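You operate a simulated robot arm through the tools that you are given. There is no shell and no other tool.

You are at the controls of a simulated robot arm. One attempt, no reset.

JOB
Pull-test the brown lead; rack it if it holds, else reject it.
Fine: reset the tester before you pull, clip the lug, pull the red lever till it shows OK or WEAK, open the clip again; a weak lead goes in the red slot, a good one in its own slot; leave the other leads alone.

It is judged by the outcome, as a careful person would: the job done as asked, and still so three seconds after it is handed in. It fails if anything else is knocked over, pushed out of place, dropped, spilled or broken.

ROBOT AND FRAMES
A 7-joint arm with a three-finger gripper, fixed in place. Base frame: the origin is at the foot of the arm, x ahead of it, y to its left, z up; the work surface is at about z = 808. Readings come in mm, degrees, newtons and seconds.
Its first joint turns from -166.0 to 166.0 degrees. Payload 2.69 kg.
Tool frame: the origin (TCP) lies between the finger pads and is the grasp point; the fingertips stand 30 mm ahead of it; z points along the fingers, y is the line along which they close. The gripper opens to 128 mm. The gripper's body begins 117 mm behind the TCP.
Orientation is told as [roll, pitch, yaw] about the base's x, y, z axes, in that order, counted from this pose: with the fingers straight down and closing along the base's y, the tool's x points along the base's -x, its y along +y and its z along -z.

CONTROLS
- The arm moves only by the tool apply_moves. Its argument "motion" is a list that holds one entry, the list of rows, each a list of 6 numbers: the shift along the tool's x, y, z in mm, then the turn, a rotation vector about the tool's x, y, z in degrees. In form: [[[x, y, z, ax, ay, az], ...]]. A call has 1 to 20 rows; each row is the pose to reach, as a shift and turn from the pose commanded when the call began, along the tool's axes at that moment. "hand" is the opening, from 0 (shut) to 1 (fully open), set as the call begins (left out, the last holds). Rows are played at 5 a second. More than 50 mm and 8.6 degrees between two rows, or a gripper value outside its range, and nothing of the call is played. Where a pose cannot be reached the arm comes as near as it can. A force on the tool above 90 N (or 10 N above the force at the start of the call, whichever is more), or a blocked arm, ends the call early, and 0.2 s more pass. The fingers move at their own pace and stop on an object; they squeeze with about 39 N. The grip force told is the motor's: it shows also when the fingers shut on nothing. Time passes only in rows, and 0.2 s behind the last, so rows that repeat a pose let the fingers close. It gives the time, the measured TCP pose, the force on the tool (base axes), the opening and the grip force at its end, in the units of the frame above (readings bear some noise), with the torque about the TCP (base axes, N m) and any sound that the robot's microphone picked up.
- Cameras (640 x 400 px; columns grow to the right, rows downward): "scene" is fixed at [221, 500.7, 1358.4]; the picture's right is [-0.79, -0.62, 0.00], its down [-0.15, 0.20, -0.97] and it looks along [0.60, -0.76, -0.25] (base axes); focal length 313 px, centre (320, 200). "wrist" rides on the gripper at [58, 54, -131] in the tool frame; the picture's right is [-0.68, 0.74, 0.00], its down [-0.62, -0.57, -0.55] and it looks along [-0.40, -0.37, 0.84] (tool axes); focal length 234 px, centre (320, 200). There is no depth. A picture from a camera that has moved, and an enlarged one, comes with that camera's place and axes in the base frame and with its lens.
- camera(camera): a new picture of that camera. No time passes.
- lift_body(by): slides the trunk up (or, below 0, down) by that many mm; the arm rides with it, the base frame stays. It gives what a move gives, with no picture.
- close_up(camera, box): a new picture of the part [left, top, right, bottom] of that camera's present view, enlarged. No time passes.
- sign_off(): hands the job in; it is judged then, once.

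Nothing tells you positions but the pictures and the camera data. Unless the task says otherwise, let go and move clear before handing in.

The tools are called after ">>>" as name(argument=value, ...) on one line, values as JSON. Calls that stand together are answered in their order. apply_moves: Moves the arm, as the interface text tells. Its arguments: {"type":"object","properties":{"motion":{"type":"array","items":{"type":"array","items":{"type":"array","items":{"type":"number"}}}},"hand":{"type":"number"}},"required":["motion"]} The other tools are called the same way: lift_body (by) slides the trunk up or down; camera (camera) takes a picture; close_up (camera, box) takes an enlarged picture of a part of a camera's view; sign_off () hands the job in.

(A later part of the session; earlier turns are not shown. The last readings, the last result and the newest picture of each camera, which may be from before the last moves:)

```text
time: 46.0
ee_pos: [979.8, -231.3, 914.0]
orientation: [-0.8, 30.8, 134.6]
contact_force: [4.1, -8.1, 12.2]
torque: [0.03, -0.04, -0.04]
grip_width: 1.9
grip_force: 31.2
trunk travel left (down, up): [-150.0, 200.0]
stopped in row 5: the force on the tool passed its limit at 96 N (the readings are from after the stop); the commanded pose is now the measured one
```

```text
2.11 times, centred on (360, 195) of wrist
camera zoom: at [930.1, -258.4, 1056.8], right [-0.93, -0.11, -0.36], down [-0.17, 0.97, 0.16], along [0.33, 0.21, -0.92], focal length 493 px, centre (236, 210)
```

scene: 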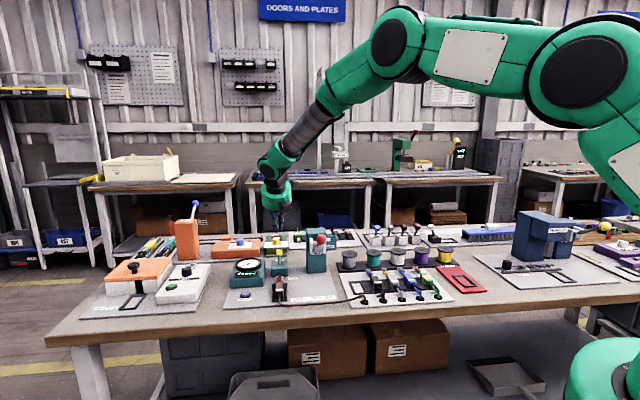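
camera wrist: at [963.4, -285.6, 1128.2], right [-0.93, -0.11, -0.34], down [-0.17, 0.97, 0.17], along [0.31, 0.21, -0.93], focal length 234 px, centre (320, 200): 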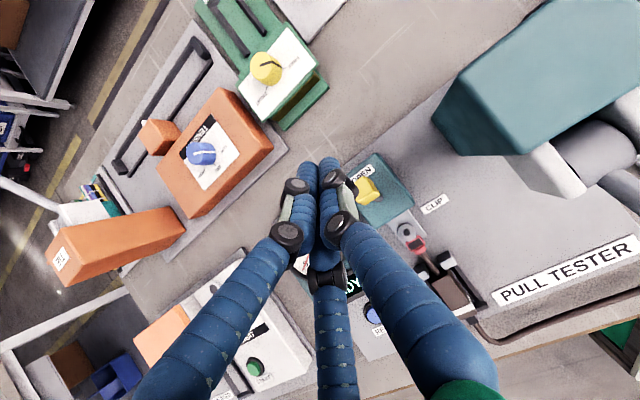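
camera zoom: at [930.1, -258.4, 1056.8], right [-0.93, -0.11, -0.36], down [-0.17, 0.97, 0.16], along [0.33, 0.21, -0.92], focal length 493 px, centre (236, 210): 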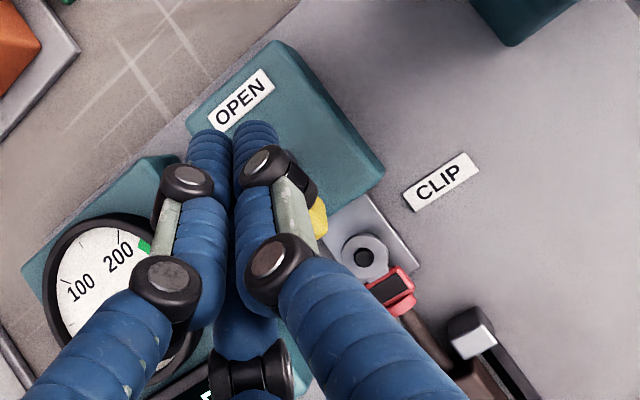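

The lever hit its stop (force limit tripped, nothing moved since). I back the fingers off and up, then inspect the clip.

>>> apply_moves(motion=[[[8.7, 0, 5, 0, 0, 0], [19, 0, -12, 0, 0, 0], [31, 0, -34, 0, 0, 0], [44, 0, -56, 0, 0, 0], [54, 0, -74, 0, 0, 0], [54, 0, -74, 0, 0, 0]]], hand=0)

>>> close_up(camera="scene", box=[260, 225, 320, 300])

>>> camera(camera="wrist")

>>> close_up(camera="wrist", box=[330, 140, 470, 300])

```text
time: 47.5
ee_pos: [985.5, -236.8, 999.0]
orientation: [-0.6, 30.6, 134.8]
contact_force: [-0.2, -0.5, 0.1]
torque: [0.01, 0.03, 0.01]
grip_width: 2.2
grip_force: 31.0
trunk travel left (down, up): [-150.0, 200.0]
```

```text
5.33 times, centred on (290, 262) of scene
camera zoom: at [221.0, 500.7, 1358.4], right [-0.79, -0.62, 0.0], down [-0.15, 0.2, -0.97], along [0.6, -0.76, -0.25], focal length 1671 px, centre (480, -133)
```

zoom: 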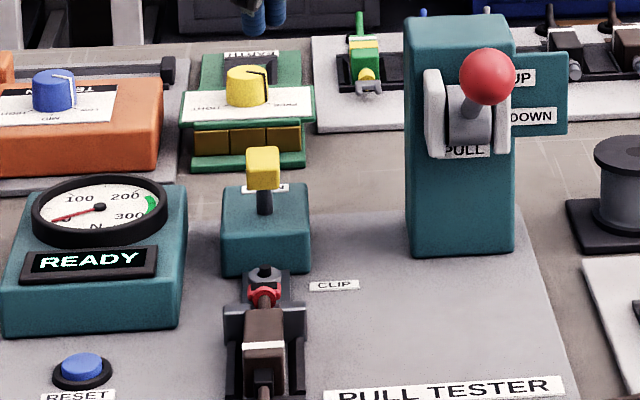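

```text
taken
camera wrist: at [935.1, -264.0, 1142.1], right [-0.93, -0.11, -0.35], down [-0.17, 0.97, 0.16], along [0.32, 0.21, -0.92], focal length 234 px, centre (320, 200)
```

wrist: 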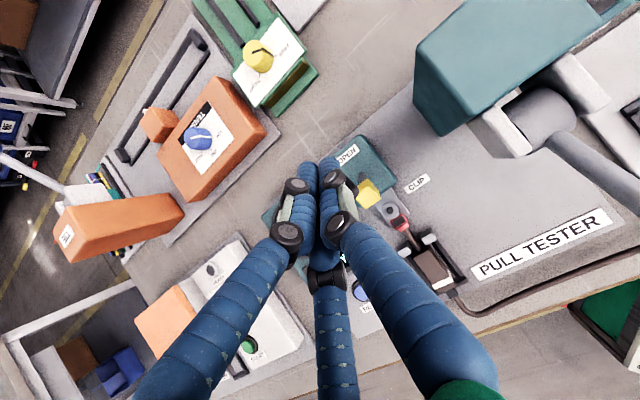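

```text
2.50 times, centred on (400, 220) of wrist
camera zoom: at [935.1, -264.0, 1142.1], right [-0.93, -0.11, -0.35], down [-0.17, 0.97, 0.16], along [0.32, 0.21, -0.92], focal length 585 px, centre (120, 150)
```

zoom: 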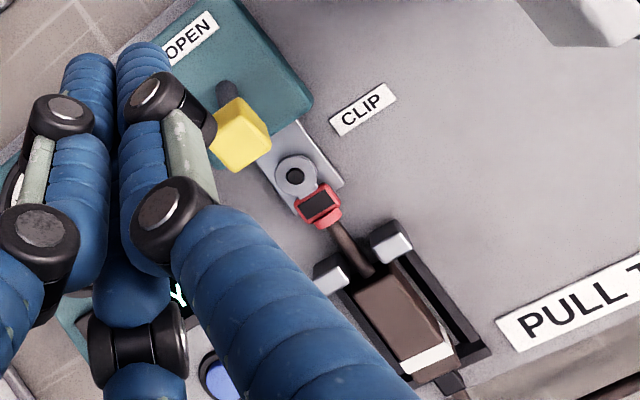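

The lever now leans forward with the knob at e2≈842 — the clip is closed, and the lead still sits well. Next I rise, straighten the tool and turn it to yaw 45° above the red ball, so the lever stick will pass between the finger pair.

>>> apply_moves(motion=[[[8, 0, -14, 0, -6, 0], [16, 0, -28, 0, -12, 0], [24, 0, -41, 0, -18, 0], [33, 0, -55, 0, -24, 0], [41, 0, -69, 0, -30.6, 0], [9, 0, -88, 0, -30.6, 0], [-23, 0, -107, 0, -30.6, 0], [-55, 0, -126, 0, -30.6, 0], [-88, 0, -145, 0, -30.6, 0], [-88, 0, -145, 0, -30.6, 0]]], hand=0)

```text
time: 49.6
ee_pos: [877.8, -129.3, 1082.7]
orientation: [-0.5, 0.0, 135.0]
contact_force: [-0.7, 0.5, -0.2]
torque: [-0.03, -0.02, 0.03]
grip_width: 2.0
grip_force: 31.1
trunk travel left (down, up): [-150.0, 200.0]
```

Upright again. I turn to yaw 45° while sliding above the ball, with the hand opening to surround it.

>>> apply_moves(motion=[[[0, 12, 0, 0, 0, 8.2], [0, 24, 0, 0, 0, 16.4], [0, 36, 0, 0, 0, 24.6], [0, 48, 0, 0, 0, 32.8], [0, 60, 0, 0, 0, 41], [0, 72, 0, 0, 0, 49.2], [0, 85, 0, 0, 0, 57.4], [0, 97, 0, 0, 0, 65.6], [0, 109, 0, 0, 0, 73.8], [0, 121, 0, 0, 0, 82], [0, 133, 0, 0, 0, 90], [0, 133, 0, 0, 0, 90]]], hand=0.5)

>>> camera(camera="wrist")

>>> close_up(camera="scene", box=[250, 180, 380, 310])

```text
time: 52.2
ee_pos: [783.6, -225.2, 1079.0]
orientation: [-0.2, -0.4, 44.8]
contact_force: [-0.6, -0.2, 0.7]
torque: [-0.01, -0.03, -0.03]
grip_width: 64.0
grip_force: 0.0
trunk travel left (down, up): [-150.0, 200.0]
```

```text
taken
camera wrist: at [704.1, -229.5, 1210.9], right [-0.04, 1.0, 0.0], down [0.83, 0.03, 0.55], along [0.55, 0.03, -0.83], focal length 234 px, centre (320, 200)
```

wrist: 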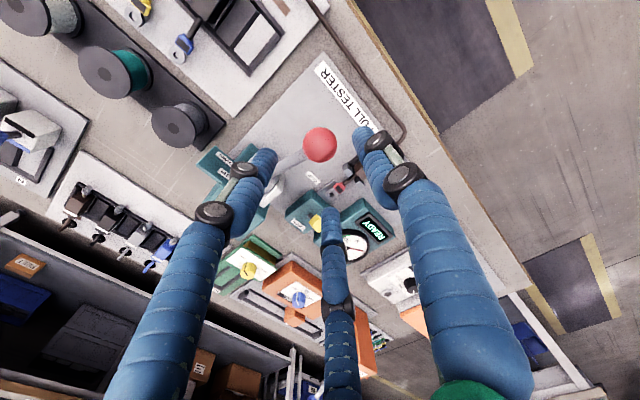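

```text
3.08 times, centred on (315, 245) of scene
camera zoom: at [221.0, 500.7, 1358.4], right [-0.79, -0.62, 0.0], down [-0.15, 0.2, -0.97], along [0.6, -0.76, -0.25], focal length 964 px, centre (335, 62)
```

zoom: 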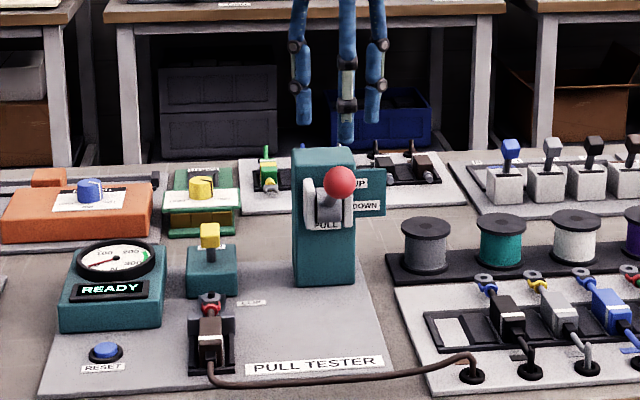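

The ball (about e1=-394.5, e2=714, z=994) lies right under the tool axis. I lower the open fingers around it.

>>> apply_moves(motion=[[[0, 0, 20, 0, 0, 0], [0, 0, 40, 0, 0, 0], [0, 0, 60, 0, 0, 0], [0, 0, 75, 0, 0, 0], [0, 0, 75, 0, 0, 0]]], hand=0.5)

>>> camera(camera="wrist")

>>> close_up(camera="scene", box=[280, 200, 360, 280])

```text
time: 53.5
ee_pos: [784.6, -225.5, 1003.1]
orientation: [0.0, -0.3, 45.1]
contact_force: [-0.1, 0.4, -0.1]
torque: [0.01, 0.02, 0.01]
grip_width: 64.0
grip_force: 0.2
trunk travel left (down, up): [-150.0, 200.0]
```

```text
taken
camera wrist: at [705.0, -229.1, 1135.3], right [-0.04, 1.0, 0.0], down [0.83, 0.03, 0.55], along [0.55, 0.03, -0.83], focal length 234 px, centre (320, 200)
```

wrist: 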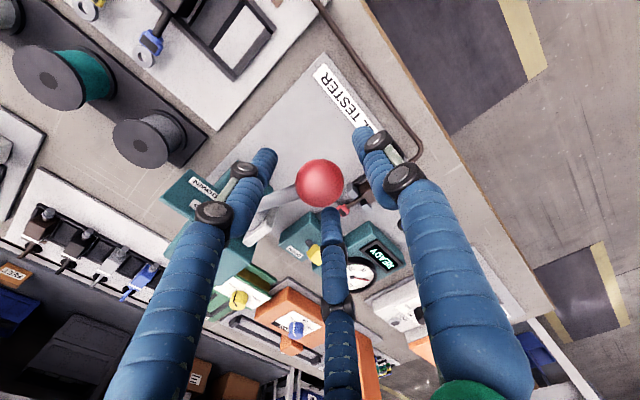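

```text
5.00 times, centred on (320, 240) of scene
camera zoom: at [221.0, 500.7, 1358.4], right [-0.79, -0.62, 0.0], down [-0.15, 0.2, -0.97], along [0.6, -0.76, -0.25], focal length 1567 px, centre (320, 0)
```

zoom: 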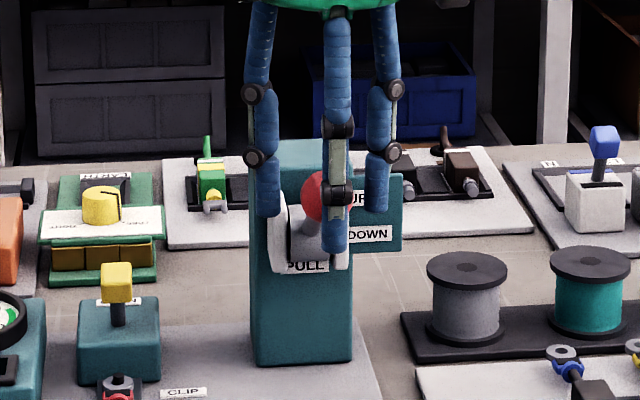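

The ball sits between all three fingers with the stick passing between the pair. I close on it.

>>> apply_moves(motion=[[[0, 0, 0, 0, 0, 0], [0, 0, 0, 0, 0, 0], [0, 0, 0, 0, 0, 0], [0, 0, 0, 0, 0, 0]]], hand=0)

>>> close_up(camera="scene", box=[280, 200, 360, 280])

>>> close_up(camera="wrist", box=[230, 110, 410, 260])

```text
time: 54.5
ee_pos: [783.5, -226.0, 1004.9]
orientation: [-0.1, -0.3, 45.0]
contact_force: [-1.3, -1.5, 0.7]
torque: [-0.02, -0.01, -0.02]
grip_width: 32.2
grip_force: 45.0
trunk travel left (down, up): [-150.0, 200.0]
```

```text
5.00 times, centred on (320, 240) of scene
camera zoom: at [221.0, 500.7, 1358.4], right [-0.79, -0.62, 0.0], down [-0.15, 0.2, -0.97], along [0.6, -0.76, -0.25], focal length 1567 px, centre (320, 0)
```

zoom: 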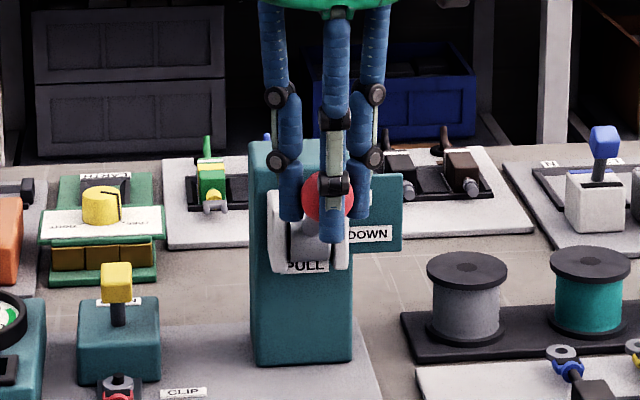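

```text
2.67 times, centred on (320, 185) of wrist
camera zoom: at [704.7, -229.2, 1135.5], right [-0.04, 1.0, 0.0], down [0.83, 0.03, 0.55], along [0.55, 0.03, -0.83], focal length 624 px, centre (320, 240)
```

zoom: 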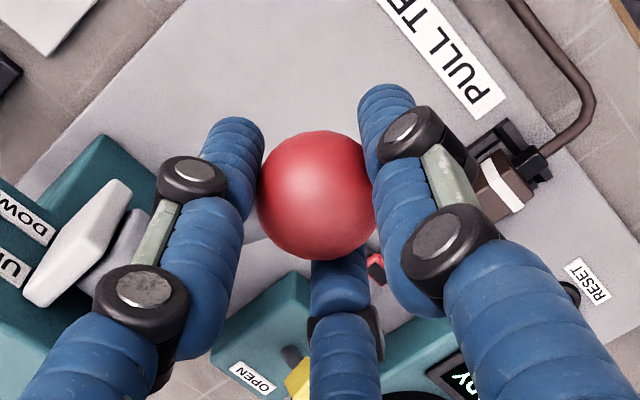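

The ball is held (32 mm). I start pulling it down along the lever's arc in small steps, watching force and display.

>>> apply_moves(motion=[[[0, 1.5, 2.7, 0, 0, 0], [0, 3.1, 5.4, 0, 0, 0], [0, 4.6, 8.3, 0, 0, 0], [0, 6.1, 11.2, 0, 0, 0], [0, 7.5, 14.2, 0, 0, 0], [0, 8.9, 17.2, 0, 0, 0], [0, 10.1, 20.2, 0, 0, 0], [0, 11.3, 23.2, 0, 0, 0]]], hand=0)

>>> close_up(camera="scene", box=[220, 200, 350, 310])

```text
time: 56.2
ee_pos: [775.5, -218.0, 980.7]
orientation: [-0.1, -0.4, 44.9]
contact_force: [-0.1, -20.3, 3.7]
torque: [-0.78, -0.63, 0.09]
grip_width: 32.3
grip_force: 44.2
trunk travel left (down, up): [-150.0, 200.0]
```

```text
3.64 times, centred on (285, 255) of scene
camera zoom: at [221.0, 500.7, 1358.4], right [-0.79, -0.62, 0.0], down [-0.15, 0.2, -0.97], along [0.6, -0.76, -0.25], focal length 1139 px, centre (447, 0)
```

zoom: 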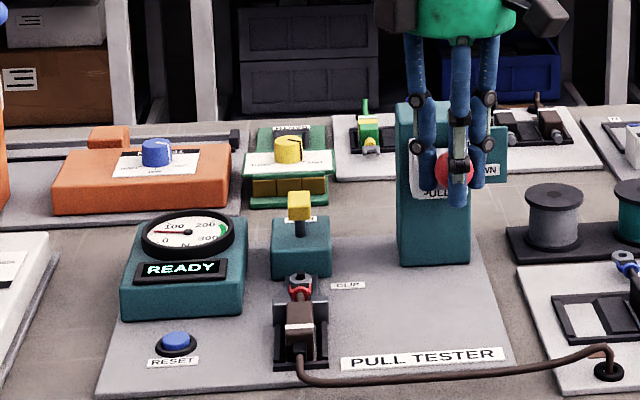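

The needle is moving. Let me read the dial closely before continuing.

>>> close_up(camera="scene", box=[235, 250, 285, 285])

```text
11.43 times, centred on (260, 268) of scene
camera zoom: at [221.0, 500.7, 1358.4], right [-0.79, -0.62, 0.0], down [-0.15, 0.2, -0.97], along [0.6, -0.76, -0.25], focal length 3581 px, centre (1006, -571)
```

zoom: 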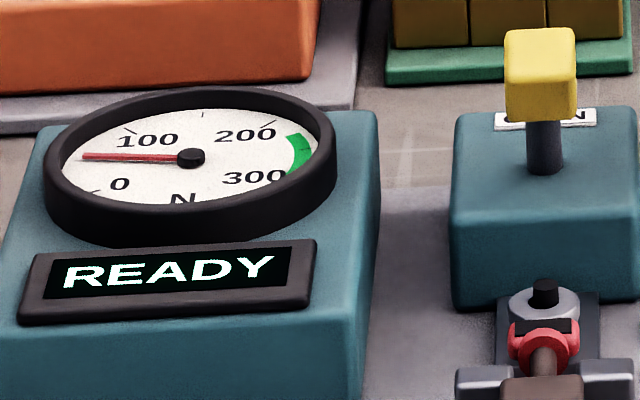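

Needle at about 60 N, still READY. I continue down the arc with a small radial correction.

>>> apply_moves(motion=[[[0.5, -1, 3.7, 0, 0, 0], [1, 0, 7.4, 0, 0, 0], [1, 1, 11.2, 0, 0, 0], [1, 2, 15, 0, 0, 0], [1, 2.9, 18.8, 0, 0, 0], [1, 3.7, 22.6, 0, 0, 0], [1, 4.5, 26.5, 0, 0, 0], [1, 5.2, 30.3, 0, 0, 0]]], hand=0)

>>> close_up(camera="scene", box=[235, 250, 285, 285])

>>> close_up(camera="scene", box=[280, 200, 360, 280])

```text
time: 58.0
ee_pos: [770.5, -212.3, 950.3]
orientation: [-0.1, -0.5, 45.0]
contact_force: [-12.1, 14.5, 8.7]
torque: [-0.12, -0.28, -0.01]
grip_width: 32.1
grip_force: 44.8
trunk travel left (down, up): [-150.0, 200.0]
```

```text
11.43 times, centred on (260, 268) of scene
camera zoom: at [221.0, 500.7, 1358.4], right [-0.79, -0.62, 0.0], down [-0.15, 0.2, -0.97], along [0.6, -0.76, -0.25], focal length 3581 px, centre (1006, -571)
```

zoom: 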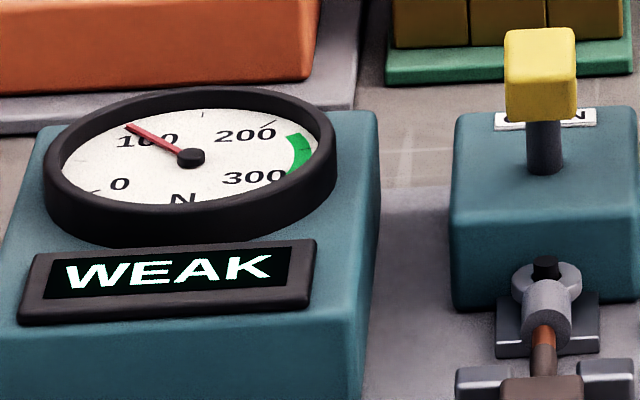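

```text
5.00 times, centred on (320, 240) of scene
camera zoom: at [221.0, 500.7, 1358.4], right [-0.79, -0.62, 0.0], down [-0.15, 0.2, -0.97], along [0.6, -0.76, -0.25], focal length 1567 px, centre (320, 0)
```

zoom: 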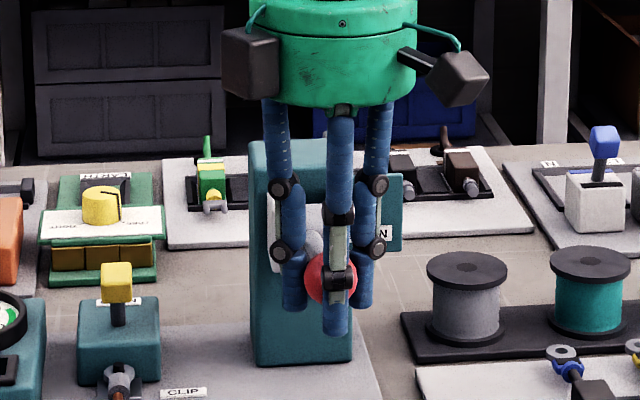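

The tester shows WEAK at about 100 N and the crimp has visibly slipped, so this lead goes to the red slot. I guide the lever gently back up before letting go of the ball.

>>> apply_moves(motion=[[[0, 0.8, -3.8, 0, 0, 0], [0, 0, -7.7, 0, 0, 0], [0, -0.8, -11.5, 0, 0, 0], [0, -1.7, -15.3, 0, 0, 0], [0, -2.7, -19.1, 0, 0, 0], [0, -3.9, -22.9, 0, 0, 0], [0, -5.2, -26.6, 0, 0, 0], [-0.5, -6.4, -30.3, 0, 0, 0], [-0.5, -7.4, -33.3, 0, 0, 0], [-0.5, -8.6, -36.3, 0, 0, 0], [-0.5, -10, -39.3, 0, 0, 0], [-0.5, -11.4, -42.3, 0, 0, 0], [-0.5, -12.9, -45.2, 0, 0, 0], [-0.5, -14.4, -48.1, 0, 0, 0], [-0.5, -15.7, -50.8, 0, 0, 0], [-0.5, -16.5, -53.5, 0, 0, 0]]], hand=0)

>>> close_up(camera="scene", box=[220, 200, 350, 310])

>>> close_up(camera="scene", box=[260, 255, 310, 305])

```text
time: 61.5
ee_pos: [784.5, -226.0, 1003.7]
orientation: [-0.2, -0.4, 45.0]
contact_force: [-4.9, 4.3, -5.0]
torque: [0.38, 0.31, -0.04]
grip_width: 32.2
grip_force: 44.8
trunk travel left (down, up): [-150.0, 200.0]
```

```text
3.64 times, centred on (285, 255) of scene
camera zoom: at [221.0, 500.7, 1358.4], right [-0.79, -0.62, 0.0], down [-0.15, 0.2, -0.97], along [0.6, -0.76, -0.25], focal length 1139 px, centre (447, 0)
```

zoom: 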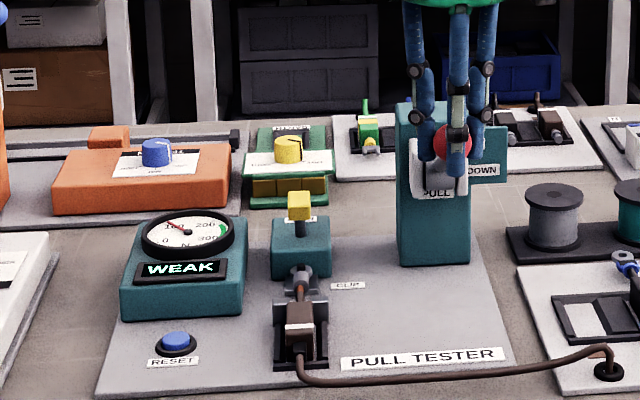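

```text
8.00 times, centred on (285, 280) of scene
camera zoom: at [221.0, 500.7, 1358.4], right [-0.79, -0.62, 0.0], down [-0.15, 0.2, -0.97], along [0.6, -0.76, -0.25], focal length 2507 px, centre (600, -440)
```

zoom: 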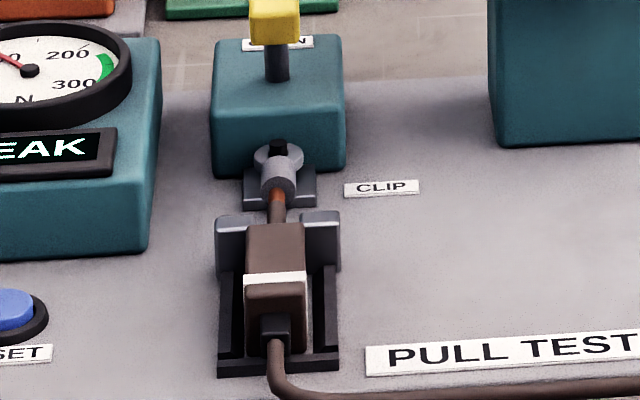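

Lever is back up and WEAK stays shown. I release the ball and rise clear.

>>> apply_moves(motion=[[[0, 0, 0, 0, 0, 0], [0, 0, 0, 0, 0, 0], [0, 0, -15, 0, 0, 0], [0, 0, -40, 0, 0, 0], [0, 0, -75, 0, 0, 0], [0, 0, -80, 0, 0, 0]]], hand=0.5)

>>> close_up(camera="scene", box=[220, 200, 350, 310])

```text
time: 62.9
ee_pos: [782.6, -224.7, 1086.6]
orientation: [0.0, -0.4, 45.0]
contact_force: [-0.4, 0.1, -0.6]
torque: [0.0, -0.01, -0.03]
grip_width: 63.8
grip_force: 0.0
trunk travel left (down, up): [-150.0, 200.0]
```

```text
3.64 times, centred on (285, 255) of scene
camera zoom: at [221.0, 500.7, 1358.4], right [-0.79, -0.62, 0.0], down [-0.15, 0.2, -0.97], along [0.6, -0.76, -0.25], focal length 1139 px, centre (447, 0)
```

zoom: 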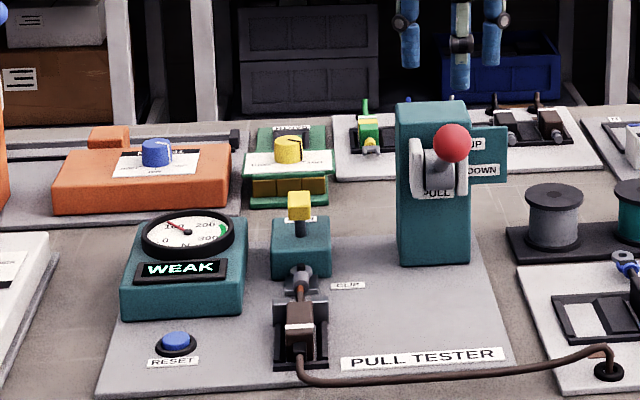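

Lever stays up. Now I turn back to yaw 135° with the hand shut and move over to the front of the clip lever to push it back to OPEN.

>>> apply_moves(motion=[[[-12, 0, 0, 0, 0, -8.2], [-24, 0, 0, 0, 0, -16.4], [-36, 0, 0, 0, 0, -24.6], [-49, 0, 0, 0, 0, -32.8], [-61, 0, 0, 0, 0, -41], [-73, 0, 0, 0, 0, -49.2], [-86, 0, 0, 0, 0, -57.4], [-98, 0, 0, 0, 0, -65.6], [-110, 0, 0, 0, 0, -73.8], [-122, 0, 0, 0, 0, -82], [-135, 0, 0, 0, 0, -90], [-135, 0, 0, 0, 0, -90]]], hand=0)

>>> camera(camera="wrist")

```text
time: 65.5
ee_pos: [878.7, -131.7, 1085.6]
orientation: [-0.5, 0.1, 135.1]
contact_force: [-0.3, 1.1, -0.5]
torque: [-0.02, -0.01, 0.01]
grip_width: 2.0
grip_force: 31.3
trunk travel left (down, up): [-150.0, 200.0]
```

```text
taken
camera wrist: at [882.5, -210.1, 1216.8], right [-1.0, -0.04, -0.01], down [-0.04, 0.83, 0.55], along [-0.02, 0.55, -0.83], focal length 234 px, centre (320, 200)
```

wrist: 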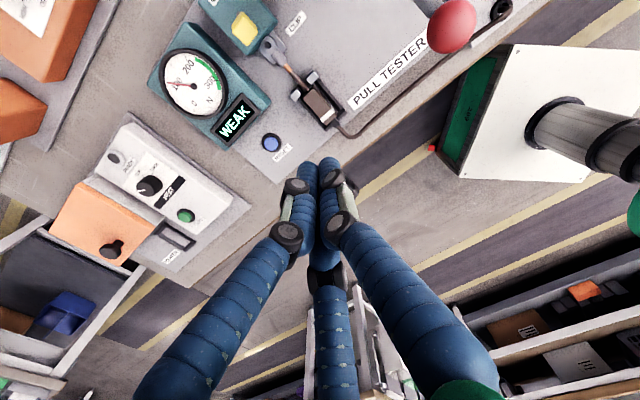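

I now tilt 20° and descend to just in front of the knob, above the lead.

>>> apply_moves(motion=[[[13, 0, 28, 0.1, 3.3, 0], [26, 0, 57, 0.2, 6.6, 0], [40, 0, 85, 0.3, 10, 0], [53, 0, 114, 0.35, 13.3, 0], [66, 0, 142, 0.35, 16.6, 0], [80, 0, 170, 0.35, 19.7, 0], [80, 0, 170, 0.35, 19.7, 0]]], hand=0)

>>> close_up(camera="scene", box=[250, 215, 330, 300])

>>> close_up(camera="wrist", box=[230, 60, 430, 260])

```text
time: 67.0
ee_pos: [938.3, -187.4, 914.3]
orientation: [-0.9, 19.8, 134.8]
contact_force: [-0.1, 0.2, 0.2]
torque: [0.0, 0.04, 0.01]
grip_width: 2.3
grip_force: 31.8
trunk travel left (down, up): [-150.0, 200.0]
```

```text
4.71 times, centred on (290, 258) of scene
camera zoom: at [221.0, 500.7, 1358.4], right [-0.79, -0.62, 0.0], down [-0.15, 0.2, -0.97], along [0.6, -0.76, -0.25], focal length 1474 px, centre (461, -71)
```

zoom: 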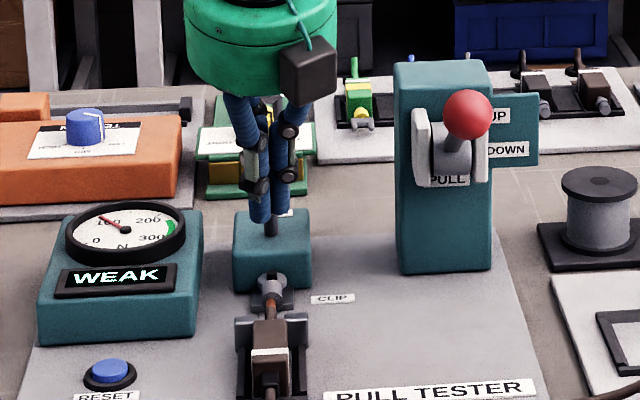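

```text
2.00 times, centred on (330, 160) of wrist
camera zoom: at [907.1, -233.0, 1058.6], right [-0.97, -0.07, -0.24], down [-0.15, 0.94, 0.32], along [0.2, 0.34, -0.92], focal length 468 px, centre (300, 280)
```

zoom: 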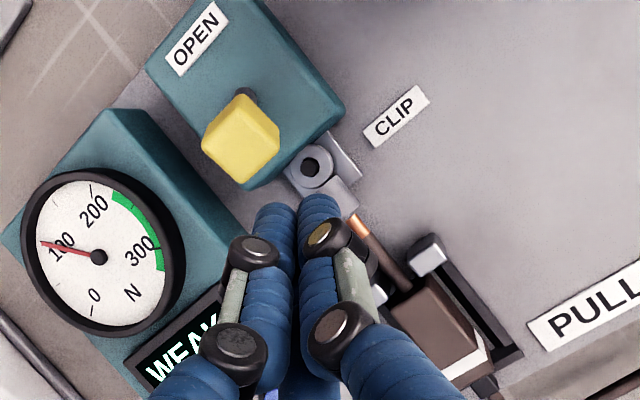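

The shut fingers stand just in front of the knob. I push it back toward OPEN in small steps.

>>> apply_moves(motion=[[[4.7, 0, 1.7, 0, 0, 0], [9.4, 0, 3.4, 0, 0, 0], [14.1, 0, 5.1, 0, 0, 0], [18.8, 0, 6.8, 0, 0, 0], [23.5, 0, 8.6, 0, 0, 0], [28.2, 0, 10.3, 0, 0, 0], [32.9, 0, 12, 0, 0, 0]]], hand=0)

>>> close_up(camera="scene", box=[250, 215, 330, 300])

>>> close_up(camera="wrist", box=[230, 60, 430, 260])

```text
time: 68.7
ee_pos: [961.6, -212.2, 918.6]
orientation: [-0.8, 20.1, 134.7]
contact_force: [-10.0, 1.9, 19.2]
torque: [-0.21, 0.26, -0.21]
grip_width: 6.0
grip_force: 31.2
trunk travel left (down, up): [-150.0, 200.0]
```

```text
4.71 times, centred on (290, 258) of scene
camera zoom: at [221.0, 500.7, 1358.4], right [-0.79, -0.62, 0.0], down [-0.15, 0.2, -0.97], along [0.6, -0.76, -0.25], focal length 1474 px, centre (461, -71)
```

zoom: 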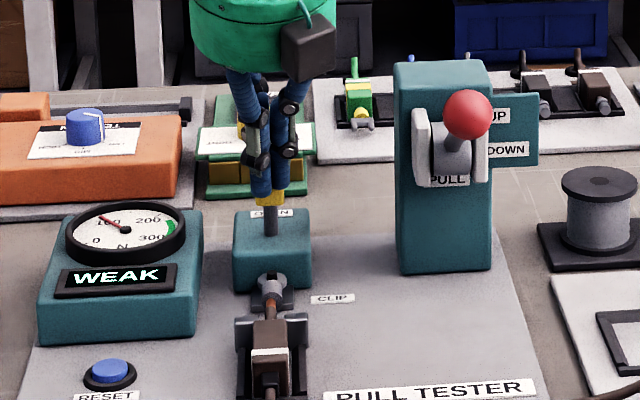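

```text
2.00 times, centred on (330, 160) of wrist
camera zoom: at [930.9, -258.1, 1062.5], right [-0.97, -0.07, -0.24], down [-0.15, 0.94, 0.31], along [0.21, 0.34, -0.92], focal length 468 px, centre (300, 280)
```

zoom: 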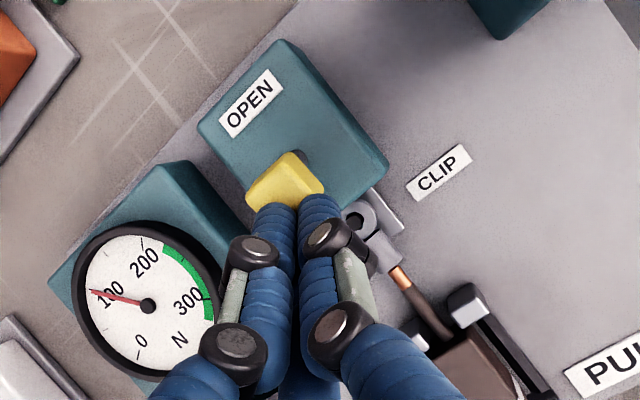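

The tips rode up onto the knob's top edge. I back off, lower by 20 mm and push again against the knob and stick.

>>> apply_moves(motion=[[[-15, 0, -6, 0, 0, 0], [-30, 0, -11, 0, 0, 0], [-33.5, 0, -2, 0, 0, 0], [-36.8, 0, 7.8, 0, 0, 0], [-27.4, 0, 11.2, 0, 0, 0], [-22.7, 0, 12.9, 0, 0, 0], [-18, 0, 14.6, 0, 0, 0], [-13.3, 0, 16.4, 0, 0, 0], [-8.6, 0, 18.1, 0, 0, 0], [-3.9, 0, 19.8, 0, 0, 0]]], hand=0)

>>> close_up(camera="scene", box=[250, 215, 330, 300])

>>> close_up(camera="wrist", box=[230, 60, 430, 260])

```text
time: 70.8
ee_pos: [964.6, -212.4, 895.1]
orientation: [-0.8, 19.8, 134.8]
contact_force: [0.5, -0.4, -0.2]
torque: [0.04, -0.02, 0.04]
grip_width: 2.2
grip_force: 31.5
trunk travel left (down, up): [-150.0, 200.0]
```

```text
4.71 times, centred on (290, 258) of scene
camera zoom: at [221.0, 500.7, 1358.4], right [-0.79, -0.62, 0.0], down [-0.15, 0.2, -0.97], along [0.6, -0.76, -0.25], focal length 1474 px, centre (461, -71)
```

zoom: 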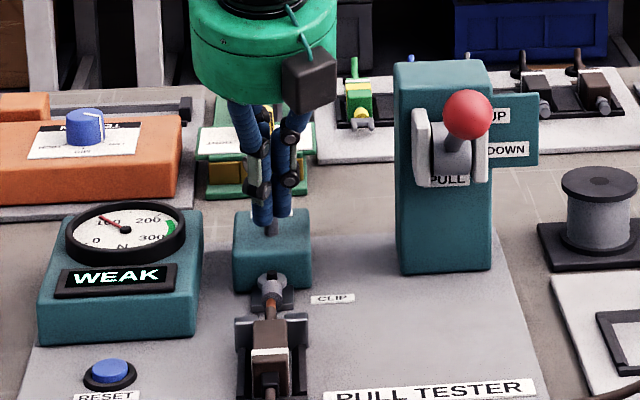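

```text
2.00 times, centred on (330, 160) of wrist
camera zoom: at [932.5, -259.6, 1038.7], right [-0.97, -0.07, -0.24], down [-0.15, 0.94, 0.32], along [0.2, 0.34, -0.92], focal length 468 px, centre (300, 280)
```

zoom: 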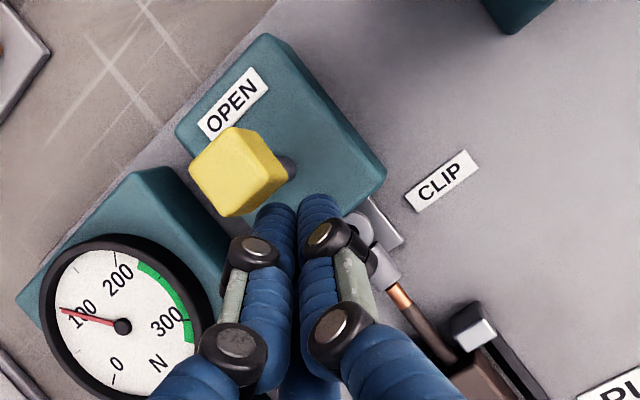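

The lever now appears to lean back over OPEN and no force remains. I retreat forward and up to verify.

>>> apply_moves(motion=[[[-18, 0, -7, 0, 0, 0], [-36, 0, -14, 0, 0, 0], [-22, 0, -52, 0, 0, 0], [-8, 0, -90, 0, 0, 0], [2, 0, -120, 0, 0, 0], [2, 0, -120, 0, 0, 0]]], hand=0)

>>> close_up(camera="scene", box=[250, 225, 320, 300])

>>> camera(camera="wrist")

>>> close_up(camera="wrist", box=[240, 30, 400, 190])

```text
time: 72.2
ee_pos: [934.8, -186.0, 1008.9]
orientation: [-0.8, 19.8, 134.8]
contact_force: [-0.4, 0.2, 0.0]
torque: [0.01, 0.01, 0.01]
grip_width: 2.3
grip_force: 31.2
trunk travel left (down, up): [-150.0, 200.0]
```

```text
5.33 times, centred on (285, 262) of scene
camera zoom: at [221.0, 500.7, 1358.4], right [-0.79, -0.62, 0.0], down [-0.15, 0.2, -0.97], along [0.6, -0.76, -0.25], focal length 1671 px, centre (507, -133)
```

zoom: 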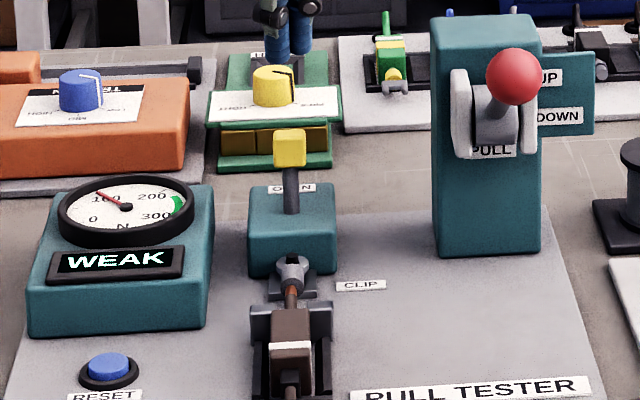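

```text
taken
camera wrist: at [904.1, -233.5, 1151.5], right [-0.97, -0.07, -0.24], down [-0.15, 0.94, 0.32], along [0.2, 0.34, -0.92], focal length 234 px, centre (320, 200)
```

wrist: 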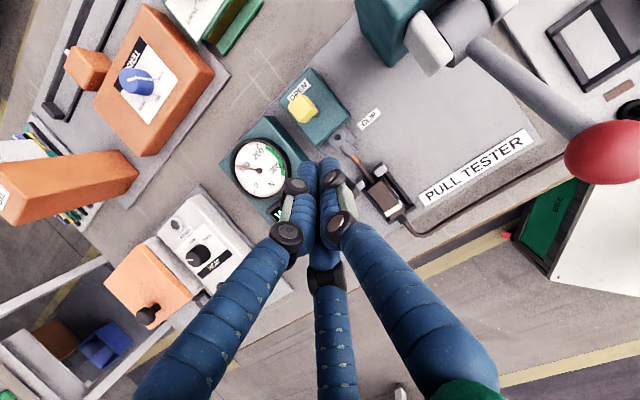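

```text
2.50 times, centred on (320, 110) of wrist
camera zoom: at [904.1, -233.5, 1151.5], right [-0.97, -0.07, -0.24], down [-0.15, 0.94, 0.32], along [0.2, 0.34, -0.92], focal length 585 px, centre (320, 425)
```

zoom: 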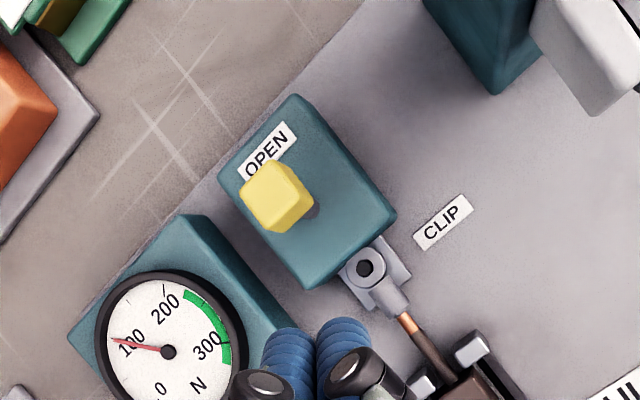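

The knob is back near OPEN. I compare it with the very first picture using the same zoom to make sure it is fully open.

>>> close_up(camera="scene", box=[260, 240, 310, 305])

>>> close_up(camera="scene", box=[275, 240, 305, 260])

```text
6.15 times, centred on (285, 272) of scene
camera zoom: at [221.0, 500.7, 1358.4], right [-0.79, -0.62, 0.0], down [-0.15, 0.2, -0.97], along [0.6, -0.76, -0.25], focal length 1928 px, centre (535, -246)
```

zoom: 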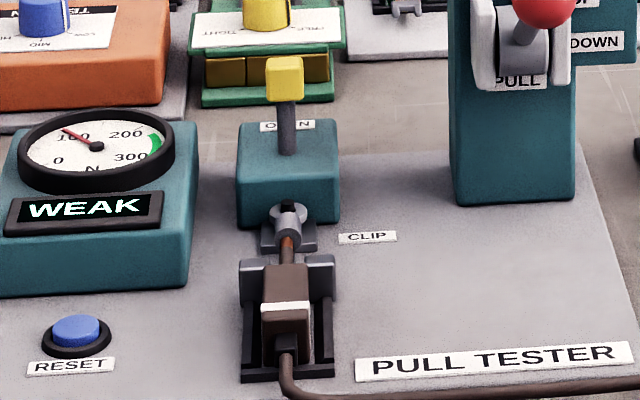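

```text
16.00 times, centred on (290, 250) of scene
camera zoom: at [221.0, 500.7, 1358.4], right [-0.79, -0.62, 0.0], down [-0.15, 0.2, -0.97], along [0.6, -0.76, -0.25], focal length 5013 px, centre (800, -600)
```

zoom: 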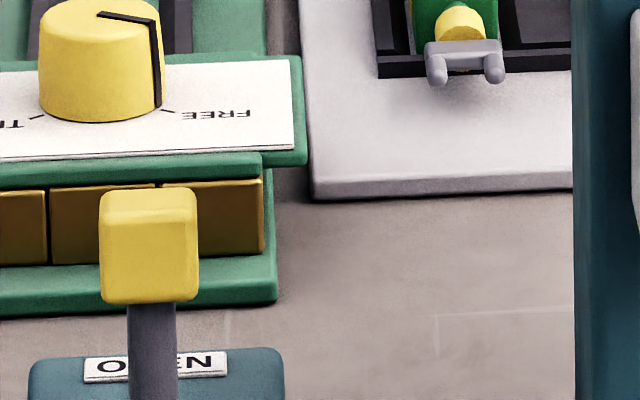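

The knob's front shows more than at first, so the lever is only partly back. I return to the same spot and push about 8 mm further.

>>> apply_moves(motion=[[[-10, 0, 30, 0, 0, 0], [-24, 0, 68, 0, 0, 0], [-38, 0, 106, 0, 0, 0], [-20, 0, 113, 0, 0, 0], [-2, 0, 120, 0, 0, 0], [0.8, 0, 121, 0, 0, 0], [3.6, 0, 122, 0, 0, 0], [5.5, 0, 122.7, 0, 0, 0]]], hand=0)

>>> close_up(camera="wrist", box=[230, 60, 430, 260])

```text
time: 74.0
ee_pos: [969.8, -219.4, 895.6]
orientation: [-0.8, 19.8, 134.8]
contact_force: [-0.3, 0.8, 0.0]
torque: [0.02, 0.01, 0.01]
grip_width: 2.3
grip_force: 31.7
trunk travel left (down, up): [-150.0, 200.0]
```

```text
2.00 times, centred on (330, 160) of wrist
camera zoom: at [939.0, -265.7, 1039.0], right [-0.97, -0.07, -0.24], down [-0.15, 0.94, 0.32], along [0.2, 0.34, -0.92], focal length 468 px, centre (300, 280)
```

zoom: 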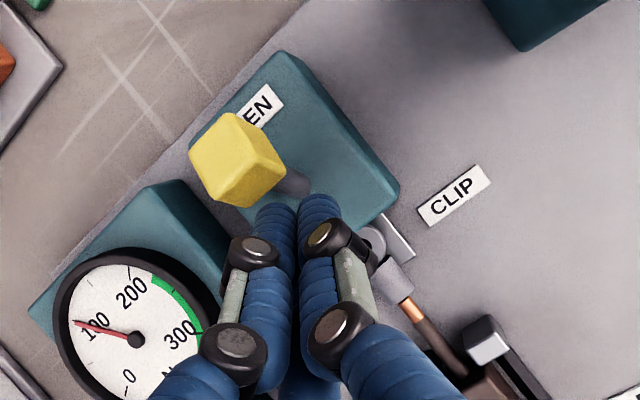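

It moves back easily. I push a further 5 mm.

>>> apply_moves(motion=[[[1.9, 0, 0.7, 0, 0, 0], [3.8, 0, 1.4, 0, 0, 0], [5.6, 0, 2.0, 0, 0, 0]]], hand=0)

>>> close_up(camera="wrist", box=[230, 60, 430, 260])

>>> close_up(camera="scene", box=[260, 240, 310, 305])

```text
time: 74.8
ee_pos: [972.1, -220.0, 894.5]
orientation: [-0.7, 19.8, 134.8]
contact_force: [-16.4, 21.7, 1.4]
torque: [0.38, 0.27, 0.2]
grip_width: 2.0
grip_force: 31.2
trunk travel left (down, up): [-150.0, 200.0]
```

```text
2.00 times, centred on (330, 160) of wrist
camera zoom: at [941.5, -267.6, 1037.9], right [-0.97, -0.07, -0.24], down [-0.14, 0.94, 0.32], along [0.2, 0.34, -0.92], focal length 468 px, centre (300, 280)
```

zoom: 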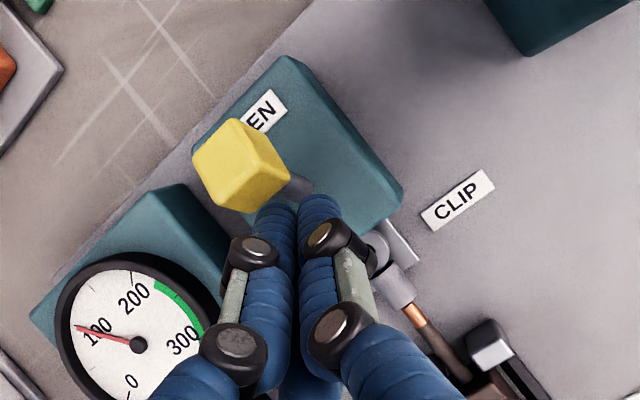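

```text
6.15 times, centred on (285, 272) of scene
camera zoom: at [221.0, 500.7, 1358.4], right [-0.79, -0.62, 0.0], down [-0.15, 0.2, -0.97], along [0.6, -0.76, -0.25], focal length 1928 px, centre (535, -246)
```

zoom: 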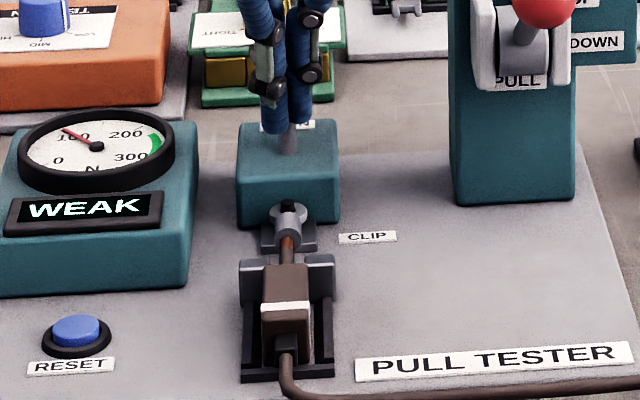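

27 N of resistance — the lever is against its OPEN stop. I back off and verify.

>>> apply_moves(motion=[[[-18, 0, -7, 0, 0, 0], [-38, 0, -14, 0, 0, 0], [-24, 0, -52, 0, 0, 0], [-10, 0, -90, 0, 0, 0], [0, 0, -120, 0, 0, 0], [0, 0, -120, 0, 0, 0]]], hand=0)

>>> close_up(camera="scene", box=[260, 240, 310, 305])

>>> close_up(camera="wrist", box=[240, 30, 400, 190])

```text
time: 76.2
ee_pos: [942.5, -192.9, 1010.3]
orientation: [-0.8, 19.8, 134.8]
contact_force: [0.2, 0.2, 0.9]
torque: [0.03, -0.03, 0.03]
grip_width: 2.0
grip_force: 31.4
trunk travel left (down, up): [-150.0, 200.0]
```

```text
6.15 times, centred on (285, 272) of scene
camera zoom: at [221.0, 500.7, 1358.4], right [-0.79, -0.62, 0.0], down [-0.15, 0.2, -0.97], along [0.6, -0.76, -0.25], focal length 1928 px, centre (535, -246)
```

zoom: 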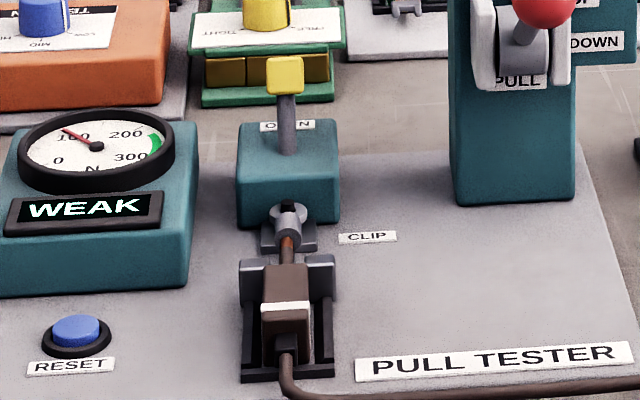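

```text
2.50 times, centred on (320, 110) of wrist
camera zoom: at [911.3, -240.1, 1152.8], right [-0.97, -0.07, -0.24], down [-0.15, 0.94, 0.32], along [0.2, 0.34, -0.92], focal length 585 px, centre (320, 425)
```

zoom: 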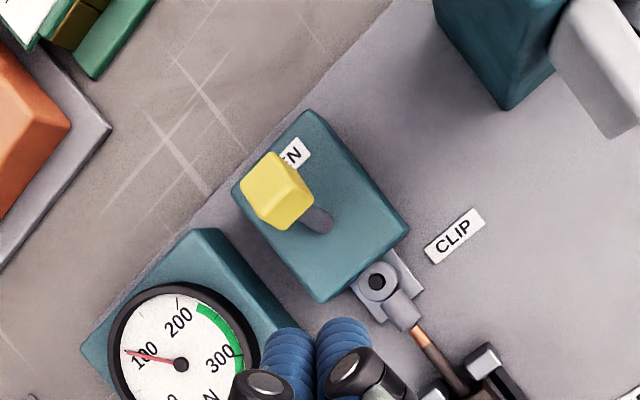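

The picture now matches the original OPEN position. I straighten up, open the hand, and go back above the lead in the tester channel.

>>> apply_moves(motion=[[[-20, -1, 11, -0.1, -3.3, 0], [-40, -3, 22, -0.3, -6.6, 0], [-60, -4, 34, -0.4, -10, -0.1], [-80, -5, 45, -0.5, -13.3, -0.1], [-101, -7, 57, -0.7, -16.6, -0.2], [-121, -8, 68, -0.8, -19.8, -0.2], [-121, -8, 68, -0.8, -19.8, -0.2], [-121, -8, 68, -0.8, -19.8, -0.2]]], hand=0.47)

>>> camera(camera="wrist")

>>> close_up(camera="wrist", box=[190, 20, 390, 180])

>>> close_up(camera="wrist", box=[190, 20, 290, 83])

```text
time: 78.0
ee_pos: [887.3, -123.1, 903.5]
orientation: [0.1, 0.0, 135.1]
contact_force: [0.0, -1.0, -0.2]
torque: [0.0, 0.0, -0.02]
grip_width: 60.1
grip_force: 0.1
trunk travel left (down, up): [-150.0, 200.0]
```

```text
taken
camera wrist: at [891.8, -202.6, 1034.8], right [-1.0, -0.04, 0.0], down [-0.04, 0.84, 0.55], along [-0.03, 0.55, -0.84], focal length 234 px, centre (320, 200)
```

wrist: 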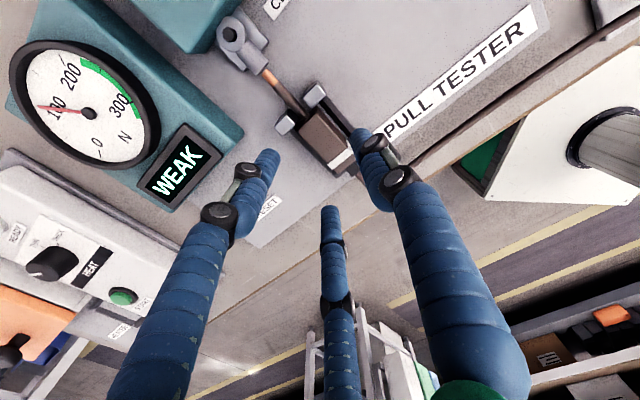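

```text
2.50 times, centred on (290, 100) of wrist
camera zoom: at [891.8, -202.6, 1034.8], right [-1.0, -0.04, 0.0], down [-0.04, 0.84, 0.55], along [-0.03, 0.55, -0.84], focal length 585 px, centre (395, 450)
```

zoom: 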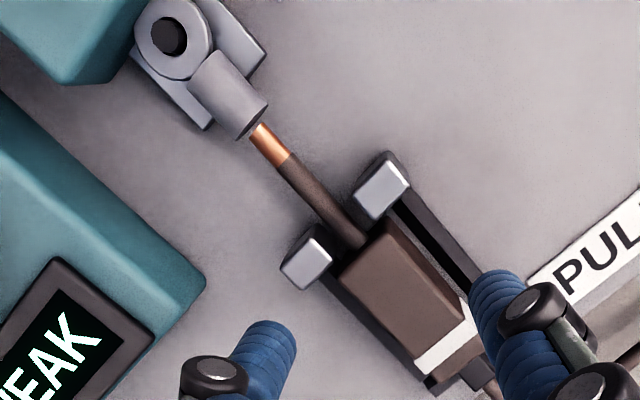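

```text
6.35 times, centred on (240, 52) of wrist
camera zoom: at [891.8, -202.6, 1034.8], right [-1.0, -0.04, 0.0], down [-0.04, 0.84, 0.55], along [-0.03, 0.55, -0.84], focal length 1487 px, centre (828, 1143)
```

zoom: 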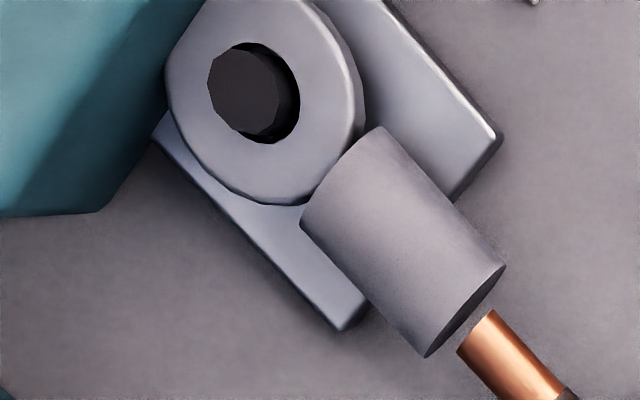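

The crimp has come off: the copper end is just out of the barrel, with the ring still on the post. I align over the body (small opening to miss the end block) and check the pose before descending.

>>> apply_moves(motion=[[[-2.5, 4.0, 0, 0, 0, 0], [-2.5, 4.0, 10, 0, 0, 0], [-2.5, 4.0, 20, 0, 0, 0], [-2.5, 4.0, 20, 0, 0, 0], [-2.5, 4.0, 20, 0, 0, 0]]], hand=0.33)

>>> close_up(camera="wrist", box=[210, 40, 390, 190])

>>> close_up(camera="scene", box=[265, 255, 315, 305])

```text
time: 79.2
ee_pos: [883.1, -125.1, 883.3]
orientation: [0.0, 0.0, 135.1]
contact_force: [0.3, 0.6, 0.3]
torque: [-0.01, 0.0, 0.02]
grip_width: 42.3
grip_force: 0.1
trunk travel left (down, up): [-150.0, 200.0]
```

```text
2.67 times, centred on (300, 115) of wrist
camera zoom: at [886.7, -204.1, 1015.0], right [-1.0, -0.04, 0.0], down [-0.04, 0.84, 0.55], along [-0.03, 0.55, -0.84], focal length 624 px, centre (373, 427)
```

zoom: 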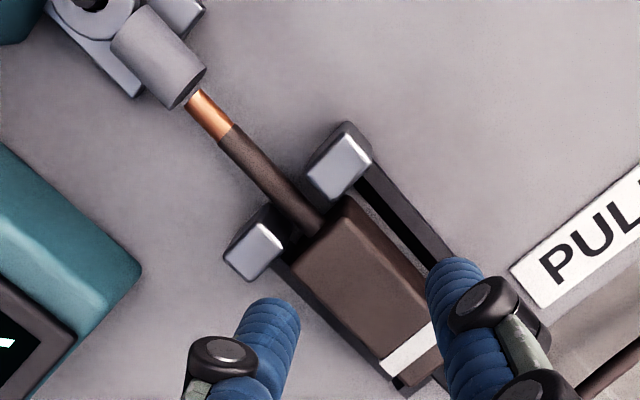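

```text
8.00 times, centred on (290, 280) of scene
camera zoom: at [221.0, 500.7, 1358.4], right [-0.79, -0.62, 0.0], down [-0.15, 0.2, -0.97], along [0.6, -0.76, -0.25], focal length 2507 px, centre (560, -440)
```

zoom: 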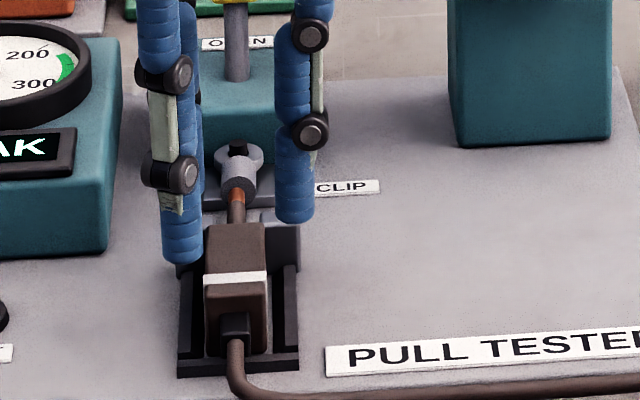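

Aligned (within 0.5 mm). I descend the remaining 24 mm.

>>> apply_moves(motion=[[[0, -0.4, 8, 0, 0, 0], [0, -0.4, 16, 0, 0, 0], [0, -0.4, 21, 0, 0, 0], [0, -0.4, 23.8, 0, 0, 0], [0, -0.4, 23.8, 0, 0, 0]]], hand=0.33)

>>> close_up(camera="wrist", box=[210, 40, 390, 190])

```text
time: 80.5
ee_pos: [882.1, -125.1, 855.8]
orientation: [0.2, -0.3, 135.1]
contact_force: [0.4, -0.2, -0.8]
torque: [0.02, 0.06, -0.02]
grip_width: 42.8
grip_force: 0.1
trunk travel left (down, up): [-150.0, 200.0]
```

```text
2.67 times, centred on (300, 115) of wrist
camera zoom: at [885.8, -204.5, 987.3], right [-1.0, -0.04, 0.01], down [-0.03, 0.84, 0.55], along [-0.03, 0.55, -0.84], focal length 624 px, centre (373, 427)
```

zoom: 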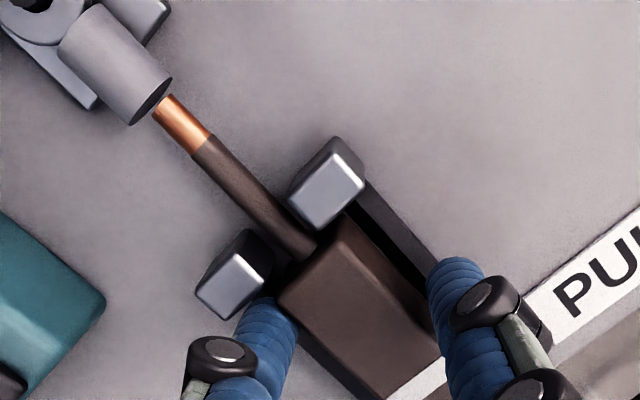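

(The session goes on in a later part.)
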